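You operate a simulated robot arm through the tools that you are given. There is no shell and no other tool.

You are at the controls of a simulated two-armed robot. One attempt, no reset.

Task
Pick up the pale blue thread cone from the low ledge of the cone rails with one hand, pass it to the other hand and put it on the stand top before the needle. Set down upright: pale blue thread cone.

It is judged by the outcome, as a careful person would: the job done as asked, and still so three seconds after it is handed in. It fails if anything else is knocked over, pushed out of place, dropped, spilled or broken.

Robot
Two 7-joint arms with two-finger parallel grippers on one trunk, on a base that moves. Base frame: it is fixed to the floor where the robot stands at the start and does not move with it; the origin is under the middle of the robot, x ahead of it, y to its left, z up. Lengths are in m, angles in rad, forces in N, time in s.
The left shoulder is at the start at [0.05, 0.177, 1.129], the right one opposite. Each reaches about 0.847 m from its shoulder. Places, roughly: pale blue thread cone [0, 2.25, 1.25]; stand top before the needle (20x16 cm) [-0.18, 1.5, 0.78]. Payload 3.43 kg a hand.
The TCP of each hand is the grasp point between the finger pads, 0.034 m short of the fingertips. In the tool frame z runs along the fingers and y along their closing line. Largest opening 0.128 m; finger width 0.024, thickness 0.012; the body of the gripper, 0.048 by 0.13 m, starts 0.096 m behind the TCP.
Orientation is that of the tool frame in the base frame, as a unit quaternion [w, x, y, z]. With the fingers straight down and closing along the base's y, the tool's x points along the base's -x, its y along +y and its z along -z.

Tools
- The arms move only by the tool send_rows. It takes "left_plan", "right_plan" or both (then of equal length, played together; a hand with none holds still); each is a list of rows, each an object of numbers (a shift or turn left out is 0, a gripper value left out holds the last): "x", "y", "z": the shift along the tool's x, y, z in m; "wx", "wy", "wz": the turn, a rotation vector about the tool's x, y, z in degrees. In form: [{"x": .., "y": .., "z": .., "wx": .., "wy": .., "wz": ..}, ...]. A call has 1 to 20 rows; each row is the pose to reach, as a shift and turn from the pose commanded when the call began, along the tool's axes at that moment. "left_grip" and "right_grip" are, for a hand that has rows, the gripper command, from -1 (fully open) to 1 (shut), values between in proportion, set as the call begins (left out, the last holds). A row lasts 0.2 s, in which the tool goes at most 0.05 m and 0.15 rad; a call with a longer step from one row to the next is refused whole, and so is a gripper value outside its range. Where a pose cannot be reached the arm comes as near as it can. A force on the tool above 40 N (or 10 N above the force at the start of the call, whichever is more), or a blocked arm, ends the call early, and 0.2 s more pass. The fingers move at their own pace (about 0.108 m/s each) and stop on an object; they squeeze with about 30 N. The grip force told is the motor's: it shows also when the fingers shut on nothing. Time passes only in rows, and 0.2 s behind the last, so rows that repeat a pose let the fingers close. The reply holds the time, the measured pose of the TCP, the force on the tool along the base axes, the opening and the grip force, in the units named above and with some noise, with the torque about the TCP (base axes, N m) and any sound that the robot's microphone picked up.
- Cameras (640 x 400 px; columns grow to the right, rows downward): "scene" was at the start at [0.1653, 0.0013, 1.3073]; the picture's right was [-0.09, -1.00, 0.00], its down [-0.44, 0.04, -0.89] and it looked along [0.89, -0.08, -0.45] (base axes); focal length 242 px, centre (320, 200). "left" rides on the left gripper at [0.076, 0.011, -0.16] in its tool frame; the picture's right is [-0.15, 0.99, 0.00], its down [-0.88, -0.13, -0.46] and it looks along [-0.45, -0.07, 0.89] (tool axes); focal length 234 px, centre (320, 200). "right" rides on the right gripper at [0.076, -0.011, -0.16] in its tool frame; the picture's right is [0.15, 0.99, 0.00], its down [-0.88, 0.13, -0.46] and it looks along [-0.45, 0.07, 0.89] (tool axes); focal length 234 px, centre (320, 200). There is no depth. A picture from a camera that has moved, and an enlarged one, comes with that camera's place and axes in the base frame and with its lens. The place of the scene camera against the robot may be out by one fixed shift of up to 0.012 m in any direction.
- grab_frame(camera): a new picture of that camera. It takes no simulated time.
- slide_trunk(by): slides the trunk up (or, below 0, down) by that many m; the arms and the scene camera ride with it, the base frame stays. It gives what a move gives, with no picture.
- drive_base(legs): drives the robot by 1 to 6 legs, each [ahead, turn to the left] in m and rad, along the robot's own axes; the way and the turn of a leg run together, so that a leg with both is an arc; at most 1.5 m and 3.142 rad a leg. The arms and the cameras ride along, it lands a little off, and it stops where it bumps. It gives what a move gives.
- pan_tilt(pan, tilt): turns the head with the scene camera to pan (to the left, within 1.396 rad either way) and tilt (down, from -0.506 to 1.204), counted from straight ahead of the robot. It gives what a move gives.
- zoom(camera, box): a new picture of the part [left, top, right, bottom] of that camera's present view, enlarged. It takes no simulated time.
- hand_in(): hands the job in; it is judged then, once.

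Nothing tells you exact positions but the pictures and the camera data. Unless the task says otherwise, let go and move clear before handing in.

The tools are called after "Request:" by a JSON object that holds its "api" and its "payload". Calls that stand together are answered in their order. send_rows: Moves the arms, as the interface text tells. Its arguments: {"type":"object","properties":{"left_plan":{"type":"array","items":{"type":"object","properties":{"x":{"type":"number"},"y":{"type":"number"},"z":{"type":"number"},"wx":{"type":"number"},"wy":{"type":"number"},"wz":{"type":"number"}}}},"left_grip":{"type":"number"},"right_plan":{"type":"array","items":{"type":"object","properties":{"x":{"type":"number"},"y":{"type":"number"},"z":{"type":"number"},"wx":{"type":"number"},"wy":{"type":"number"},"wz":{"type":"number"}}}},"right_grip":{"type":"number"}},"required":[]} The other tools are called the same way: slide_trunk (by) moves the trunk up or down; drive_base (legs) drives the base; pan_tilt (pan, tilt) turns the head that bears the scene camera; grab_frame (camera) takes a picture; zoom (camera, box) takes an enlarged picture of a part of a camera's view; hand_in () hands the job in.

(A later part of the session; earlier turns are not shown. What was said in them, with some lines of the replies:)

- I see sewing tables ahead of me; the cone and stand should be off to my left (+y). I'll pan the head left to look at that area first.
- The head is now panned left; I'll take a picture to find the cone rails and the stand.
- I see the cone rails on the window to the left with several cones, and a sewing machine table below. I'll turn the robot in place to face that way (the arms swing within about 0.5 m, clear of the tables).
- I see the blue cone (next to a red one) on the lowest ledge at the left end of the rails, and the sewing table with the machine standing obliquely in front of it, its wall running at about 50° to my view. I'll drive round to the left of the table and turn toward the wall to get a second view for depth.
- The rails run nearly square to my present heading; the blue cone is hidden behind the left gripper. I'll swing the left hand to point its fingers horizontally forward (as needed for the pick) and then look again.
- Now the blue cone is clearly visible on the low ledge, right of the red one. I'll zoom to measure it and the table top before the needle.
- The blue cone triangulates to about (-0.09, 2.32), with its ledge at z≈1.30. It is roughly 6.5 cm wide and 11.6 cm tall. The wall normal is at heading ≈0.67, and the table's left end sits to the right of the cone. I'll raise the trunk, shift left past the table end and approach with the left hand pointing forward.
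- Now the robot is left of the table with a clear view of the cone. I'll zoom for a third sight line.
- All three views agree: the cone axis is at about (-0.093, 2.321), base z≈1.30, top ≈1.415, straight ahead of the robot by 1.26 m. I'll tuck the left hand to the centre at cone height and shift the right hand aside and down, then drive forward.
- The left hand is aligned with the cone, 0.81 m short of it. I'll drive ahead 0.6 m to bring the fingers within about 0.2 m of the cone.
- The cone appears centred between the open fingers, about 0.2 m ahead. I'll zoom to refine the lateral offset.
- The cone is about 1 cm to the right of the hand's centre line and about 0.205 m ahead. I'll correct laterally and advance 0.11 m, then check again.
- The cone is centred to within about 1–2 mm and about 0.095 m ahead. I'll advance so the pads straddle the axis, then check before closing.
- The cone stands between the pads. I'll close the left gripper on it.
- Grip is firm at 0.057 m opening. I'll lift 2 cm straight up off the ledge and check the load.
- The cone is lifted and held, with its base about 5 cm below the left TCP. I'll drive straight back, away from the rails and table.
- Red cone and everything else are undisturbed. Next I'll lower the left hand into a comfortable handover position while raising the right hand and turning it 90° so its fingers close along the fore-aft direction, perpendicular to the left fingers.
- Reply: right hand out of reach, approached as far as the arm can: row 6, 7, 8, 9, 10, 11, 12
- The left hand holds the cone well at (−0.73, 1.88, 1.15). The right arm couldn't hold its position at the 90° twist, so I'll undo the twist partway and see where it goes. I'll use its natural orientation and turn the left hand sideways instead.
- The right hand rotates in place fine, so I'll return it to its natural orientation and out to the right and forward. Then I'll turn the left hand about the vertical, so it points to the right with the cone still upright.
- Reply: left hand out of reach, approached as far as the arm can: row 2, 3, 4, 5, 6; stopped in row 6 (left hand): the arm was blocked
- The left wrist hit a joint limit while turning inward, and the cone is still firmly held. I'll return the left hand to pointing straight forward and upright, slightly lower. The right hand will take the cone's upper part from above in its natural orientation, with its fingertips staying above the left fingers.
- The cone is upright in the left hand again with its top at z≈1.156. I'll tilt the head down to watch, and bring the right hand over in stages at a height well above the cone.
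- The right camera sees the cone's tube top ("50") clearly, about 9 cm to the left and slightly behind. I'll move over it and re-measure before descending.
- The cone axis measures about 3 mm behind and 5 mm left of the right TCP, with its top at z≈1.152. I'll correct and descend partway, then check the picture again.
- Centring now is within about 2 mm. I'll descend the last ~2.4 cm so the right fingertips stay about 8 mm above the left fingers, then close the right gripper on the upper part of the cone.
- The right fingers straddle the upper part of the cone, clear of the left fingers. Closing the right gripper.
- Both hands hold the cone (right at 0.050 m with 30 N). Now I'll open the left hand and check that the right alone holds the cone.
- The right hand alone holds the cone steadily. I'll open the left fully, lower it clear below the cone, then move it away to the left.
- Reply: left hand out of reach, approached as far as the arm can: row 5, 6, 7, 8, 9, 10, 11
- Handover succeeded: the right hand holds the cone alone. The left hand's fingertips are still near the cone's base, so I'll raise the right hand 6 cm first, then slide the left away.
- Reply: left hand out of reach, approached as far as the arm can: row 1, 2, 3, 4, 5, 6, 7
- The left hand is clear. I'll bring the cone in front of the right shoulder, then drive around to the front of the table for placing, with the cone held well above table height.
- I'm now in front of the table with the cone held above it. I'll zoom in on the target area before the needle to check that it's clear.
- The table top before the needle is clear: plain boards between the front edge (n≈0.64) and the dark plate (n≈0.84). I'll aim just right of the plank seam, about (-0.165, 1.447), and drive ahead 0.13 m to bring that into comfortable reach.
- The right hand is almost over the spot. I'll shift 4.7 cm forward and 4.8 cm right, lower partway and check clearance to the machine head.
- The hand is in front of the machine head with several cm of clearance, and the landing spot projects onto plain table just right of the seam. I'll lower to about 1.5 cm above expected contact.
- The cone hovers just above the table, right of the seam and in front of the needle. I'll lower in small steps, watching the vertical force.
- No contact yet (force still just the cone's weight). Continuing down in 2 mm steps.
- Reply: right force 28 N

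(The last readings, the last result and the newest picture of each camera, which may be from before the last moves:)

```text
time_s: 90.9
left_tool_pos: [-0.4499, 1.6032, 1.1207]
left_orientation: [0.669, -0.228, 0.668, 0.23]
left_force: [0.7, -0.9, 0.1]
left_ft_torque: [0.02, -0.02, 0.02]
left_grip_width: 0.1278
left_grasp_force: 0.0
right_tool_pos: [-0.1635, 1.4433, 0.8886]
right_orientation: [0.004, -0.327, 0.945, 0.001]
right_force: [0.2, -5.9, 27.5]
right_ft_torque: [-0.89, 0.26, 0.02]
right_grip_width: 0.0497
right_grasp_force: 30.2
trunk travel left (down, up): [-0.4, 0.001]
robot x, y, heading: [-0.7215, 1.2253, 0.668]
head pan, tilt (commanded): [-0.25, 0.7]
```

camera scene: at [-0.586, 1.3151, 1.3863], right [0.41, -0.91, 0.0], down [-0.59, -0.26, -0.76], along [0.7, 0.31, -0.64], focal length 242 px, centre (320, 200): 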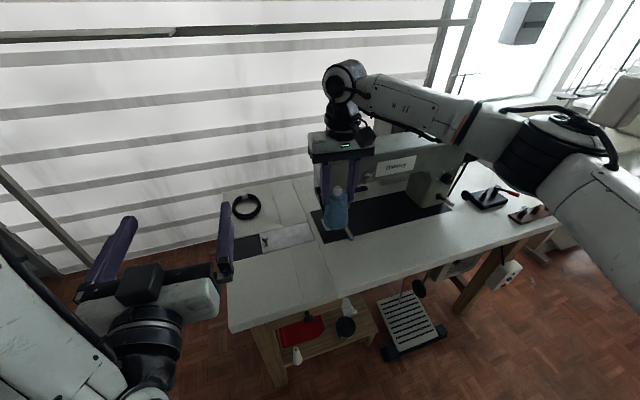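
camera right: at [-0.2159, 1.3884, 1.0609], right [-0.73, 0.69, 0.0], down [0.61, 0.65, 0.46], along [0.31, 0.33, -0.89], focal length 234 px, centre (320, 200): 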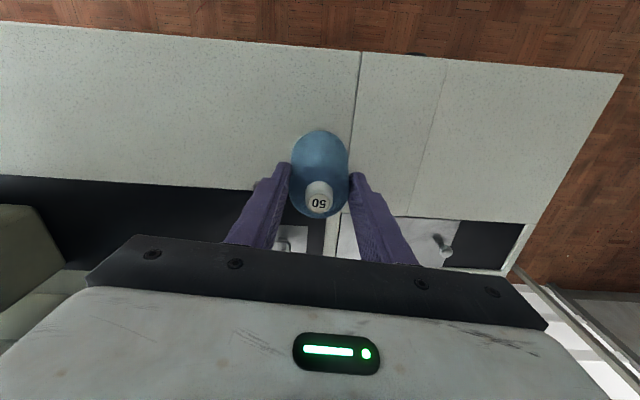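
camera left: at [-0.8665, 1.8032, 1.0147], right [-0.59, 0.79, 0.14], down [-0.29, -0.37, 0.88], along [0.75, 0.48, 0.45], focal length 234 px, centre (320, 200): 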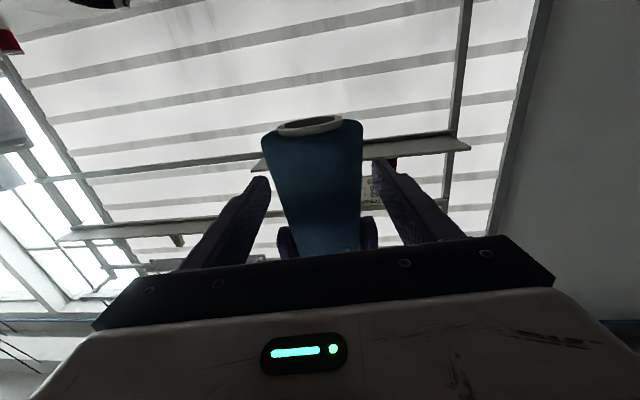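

Contact reached at TCP z≈0.889 (27 N upward). I'll back off a few millimetres to relieve the pressure before letting go.

Request:
{"api": "send_rows", "payload": {"right_plan": [{"z": -0.002}, {"z": -0.004}, {"z": -0.0048}, {"z": -0.0048}]}}

Request:
{"api": "zoom", "payload": {"camera": "scene", "box": [300, 190, 400, 275]}}

Request:
{"api": "grab_frame", "payload": {"camera": "right"}}

```text
time_s: 91.9
left_tool_pos: [-0.4473, 1.6042, 1.1194]
left_orientation: [0.669, -0.227, 0.669, 0.23]
left_force: [-0.1, -0.3, -0.6]
left_ft_torque: [-0.02, 0.01, 0.0]
left_grip_width: 0.1279
left_grasp_force: 0.1
right_tool_pos: [-0.1641, 1.4436, 0.8874]
right_orientation: [0.002, -0.328, 0.945, 0.0]
right_force: [3.7, 0.5, 11.1]
right_ft_torque: [0.29, -0.46, 0.01]
right_grip_width: 0.0498
right_grasp_force: 29.7
trunk travel left (down, up): [-0.4, 0.001]
robot x, y, heading: [-0.724, 1.2284, 0.672]
head pan, tilt (commanded): [-0.25, 0.7]
```

```text
4.71 times, centred on (350, 232) of scene
camera zoom: at [-0.587, 1.3147, 1.3863], right [0.41, -0.91, 0.0], down [-0.59, -0.26, -0.77], along [0.7, 0.31, -0.64], focal length 1141 px, centre (179, 47)
```

zoom: 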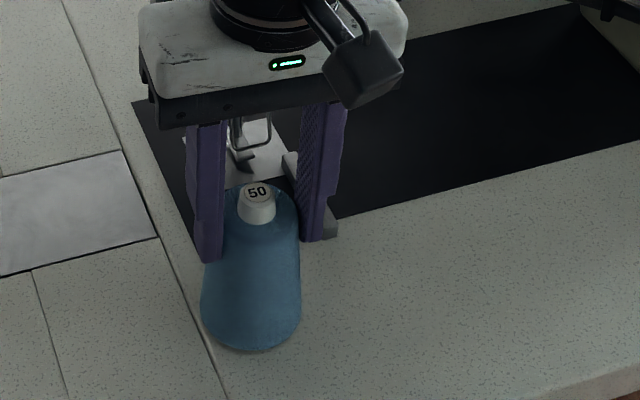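

```text
taken
camera right: at [-0.217, 1.3883, 1.0488], right [-0.73, 0.69, 0.0], down [0.61, 0.65, 0.46], along [0.31, 0.33, -0.89], focal length 234 px, centre (320, 200)
```

right: 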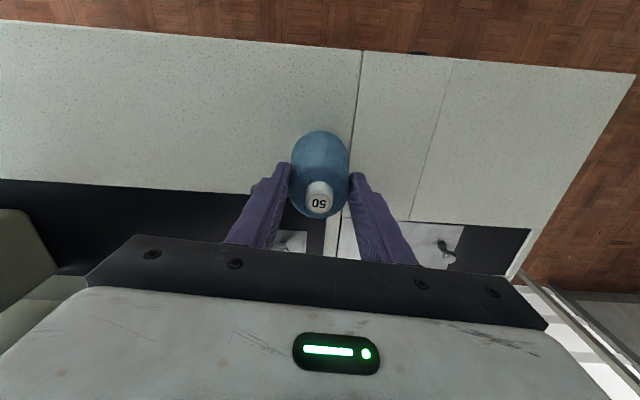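

Force is down to 11 N with the cone seated. One more millimetre of relief, then I'll check the force again.

Request:
{"api": "send_rows", "payload": {"right_plan": [{"z": -0.001}, {"z": -0.0015}, {"z": -0.0015}]}}

```text
time_s: 92.7
left_tool_pos: [-0.4468, 1.604, 1.1196]
left_orientation: [0.669, -0.227, 0.67, 0.229]
left_force: [0.3, -0.2, 0.3]
left_ft_torque: [0.03, 0.0, -0.01]
left_grip_width: 0.1281
left_grasp_force: 0.0
right_tool_pos: [-0.1643, 1.4426, 0.889]
right_orientation: [-0.001, -0.328, 0.945, -0.001]
right_force: [-0.5, 0.4, 0.5]
right_ft_torque: [0.1, 0.05, 0.01]
right_grip_width: 0.0498
right_grasp_force: 30.0
trunk travel left (down, up): [-0.4, 0.001]
robot x, y, heading: [-0.7238, 1.2285, 0.67]
head pan, tilt (commanded): [-0.25, 0.7]
```

The table now carries the cone's weight (≈0 N on the hand). Opening the right gripper.

Request:
{"api": "send_rows", "payload": {"right_plan": [{"z": 0}, {"z": 0}, {"z": 0}, {"z": 0}], "right_grip": -0.35}}

Request:
{"api": "grab_frame", "payload": {"camera": "right"}}

Request:
{"api": "zoom", "payload": {"camera": "scene", "box": [300, 190, 400, 275]}}

```text
time_s: 93.7
left_tool_pos: [-0.4471, 1.6042, 1.1199]
left_orientation: [0.669, -0.228, 0.669, 0.23]
left_force: [-0.1, 0.0, 0.5]
left_ft_torque: [0.01, -0.03, -0.01]
left_grip_width: 0.1281
left_grasp_force: 0.1
right_tool_pos: [-0.1643, 1.4439, 0.8906]
right_orientation: [0.0, -0.328, 0.945, 0.0]
right_force: [0.5, 0.4, 0.5]
right_ft_torque: [-0.01, -0.01, -0.01]
right_grip_width: 0.0863
right_grasp_force: 0.1
trunk travel left (down, up): [-0.4, 0.001]
robot x, y, heading: [-0.7199, 1.2269, 0.667]
head pan, tilt (commanded): [-0.25, 0.7]
```

```text
taken
camera right: at [-0.2162, 1.3882, 1.0502], right [-0.73, 0.69, 0.0], down [0.61, 0.65, 0.46], along [0.31, 0.33, -0.89], focal length 234 px, centre (320, 200)
```

right: 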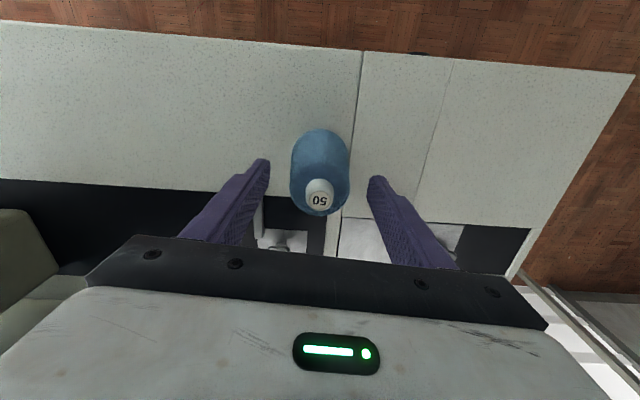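

```text
4.71 times, centred on (350, 232) of scene
camera zoom: at [-0.5861, 1.315, 1.3863], right [0.41, -0.91, 0.0], down [-0.59, -0.26, -0.76], along [0.7, 0.31, -0.64], focal length 1141 px, centre (179, 47)
```

zoom: 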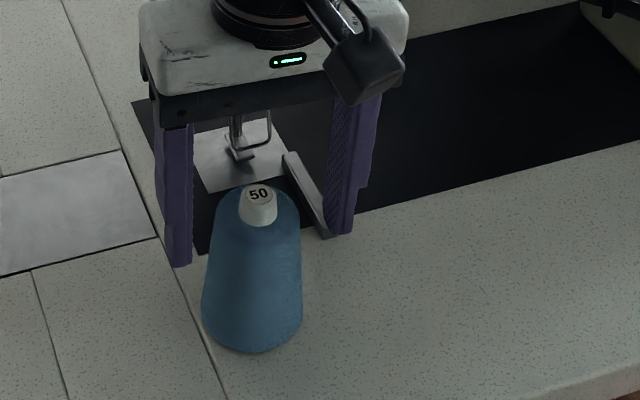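

The cone stands upright on its own. I'll raise the hand straight up, then draw it back.

Request:
{"api": "send_rows", "payload": {"right_plan": [{"z": -0.015}, {"z": -0.035}, {"z": -0.065}, {"z": -0.1}, {"z": -0.14}, {"z": -0.18}, {"z": -0.22}, {"z": -0.26}, {"z": -0.28, "x": 0.03}, {"z": -0.28, "x": 0.07}, {"z": -0.28, "x": 0.1}]}}

Request:
{"api": "grab_frame", "payload": {"camera": "scene"}}

Request:
{"api": "grab_frame", "payload": {"camera": "right"}}

```text
time_s: 96.1
left_tool_pos: [-0.4472, 1.6034, 1.1205]
left_orientation: [0.669, -0.228, 0.669, 0.23]
left_force: [-0.4, -0.3, 0.3]
left_ft_torque: [0.0, 0.01, -0.01]
left_grip_width: 0.1281
left_grasp_force: 0.1
right_tool_pos: [-0.2433, 1.3815, 1.169]
right_orientation: [0.002, -0.329, 0.944, 0.0]
right_force: [-0.7, 0.0, 0.7]
right_ft_torque: [-0.02, 0.04, 0.01]
right_grip_width: 0.0863
right_grasp_force: 0.0
trunk travel left (down, up): [-0.4, 0.001]
robot x, y, heading: [-0.7212, 1.2242, 0.663]
head pan, tilt (commanded): [-0.25, 0.7]
```

```text
taken
camera scene: at [-0.5864, 1.3147, 1.3864], right [0.41, -0.91, 0.0], down [-0.59, -0.26, -0.77], along [0.7, 0.31, -0.64], focal length 242 px, centre (320, 200)
```

scene: 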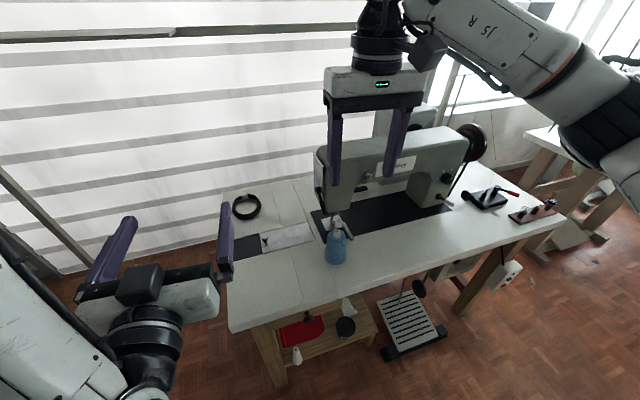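

```text
taken
camera right: at [-0.2962, 1.3254, 1.33], right [-0.73, 0.69, 0.0], down [0.61, 0.65, 0.46], along [0.31, 0.33, -0.89], focal length 234 px, centre (320, 200)
```

right: 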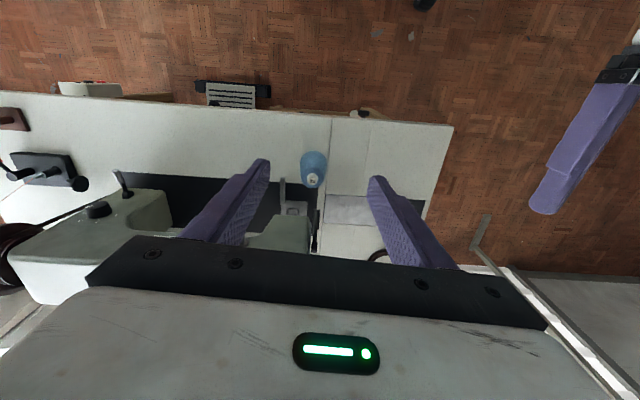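

The cone is standing on the table in front of the needle, at about (-0.165, 1.445). I'll take a close look to confirm it is upright and nothing else was disturbed.

Request:
{"api": "zoom", "payload": {"camera": "scene", "box": [220, 170, 460, 330]}}

Request:
{"api": "pan_tilt", "payload": {"pan": 0.15, "tilt": 0.25}}

Request:
{"api": "grab_frame", "payload": {"camera": "scene"}}

```text
2.50 times, centred on (340, 250) of scene
camera zoom: at [-0.5864, 1.3147, 1.3864], right [0.41, -0.91, 0.0], down [-0.59, -0.26, -0.77], along [0.7, 0.31, -0.64], focal length 606 px, centre (270, 75)
```

zoom: 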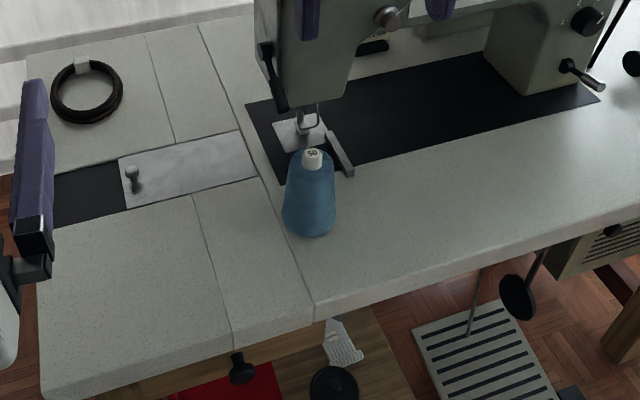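

```text
time_s: 97.0
left_tool_pos: [-0.4479, 1.6037, 1.1179]
left_orientation: [0.669, -0.228, 0.669, 0.23]
left_force: [-0.4, -0.7, -0.6]
left_ft_torque: [0.01, 0.01, -0.02]
left_grip_width: 0.128
left_grasp_force: 0.1
right_tool_pos: [-0.2427, 1.3818, 1.1697]
right_orientation: [0.001, -0.327, 0.945, 0.0]
right_force: [0.0, 0.2, -0.6]
right_ft_torque: [-0.04, 0.01, 0.05]
right_grip_width: 0.0864
right_grasp_force: 0.2
trunk travel left (down, up): [-0.4, 0.001]
robot x, y, heading: [-0.7235, 1.2253, 0.665]
head pan, tilt (commanded): [0.15, 0.25]
```

```text
taken
camera scene: at [-0.5998, 1.3487, 1.4271], right [0.73, -0.68, 0.0], down [-0.17, -0.18, -0.97], along [0.66, 0.71, -0.25], focal length 242 px, centre (320, 200)
```

scene: 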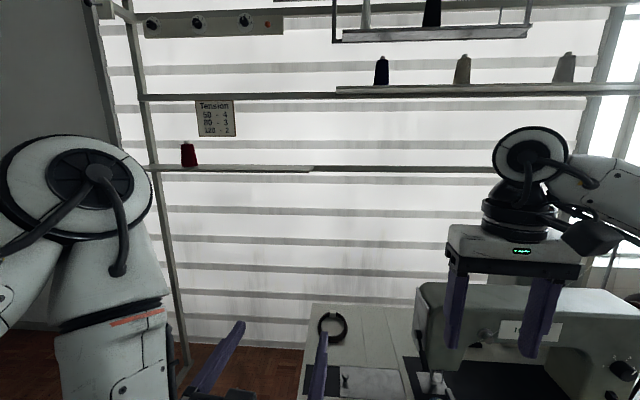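

The pale blue cone stands upright on the stand top just before the needle, right beside the plank seam. The red cone, card, ring, machine and other cones are all in place. Both hands are empty and clear, so I'm handing in.

Request:
{"api": "hand_in", "payload": {}}

```text
The job is handed in.
```

The pale blue thread cone is standing upright on the stand top in front of the needle, and I've handed the job in.

- **Pick:** the left hand took the cone off the low ledge from the front. The red cone beside it did not move.
- **Pass:** the right hand took the cone's upper part from above while the left still held it. The left hand then let go and moved clear. My first two ways of turning the hands for the pass ran into arm reach limits, but the cone stayed firmly gripped throughout.
- **Placement:** the cone is at about (-0.165, 1.445). That is about 6 cm from the rough centre you gave, towards the needle and the front edge. By my estimate its whole base is inside the 20x16 cm area, assuming the long side runs along the table. I set it just to the right of a board seam so that it sits flat.

In the last pictures everything else I could see was in place: the red cone, the tension card, the black ring and the sewing machine. Both hands were empty and well clear.
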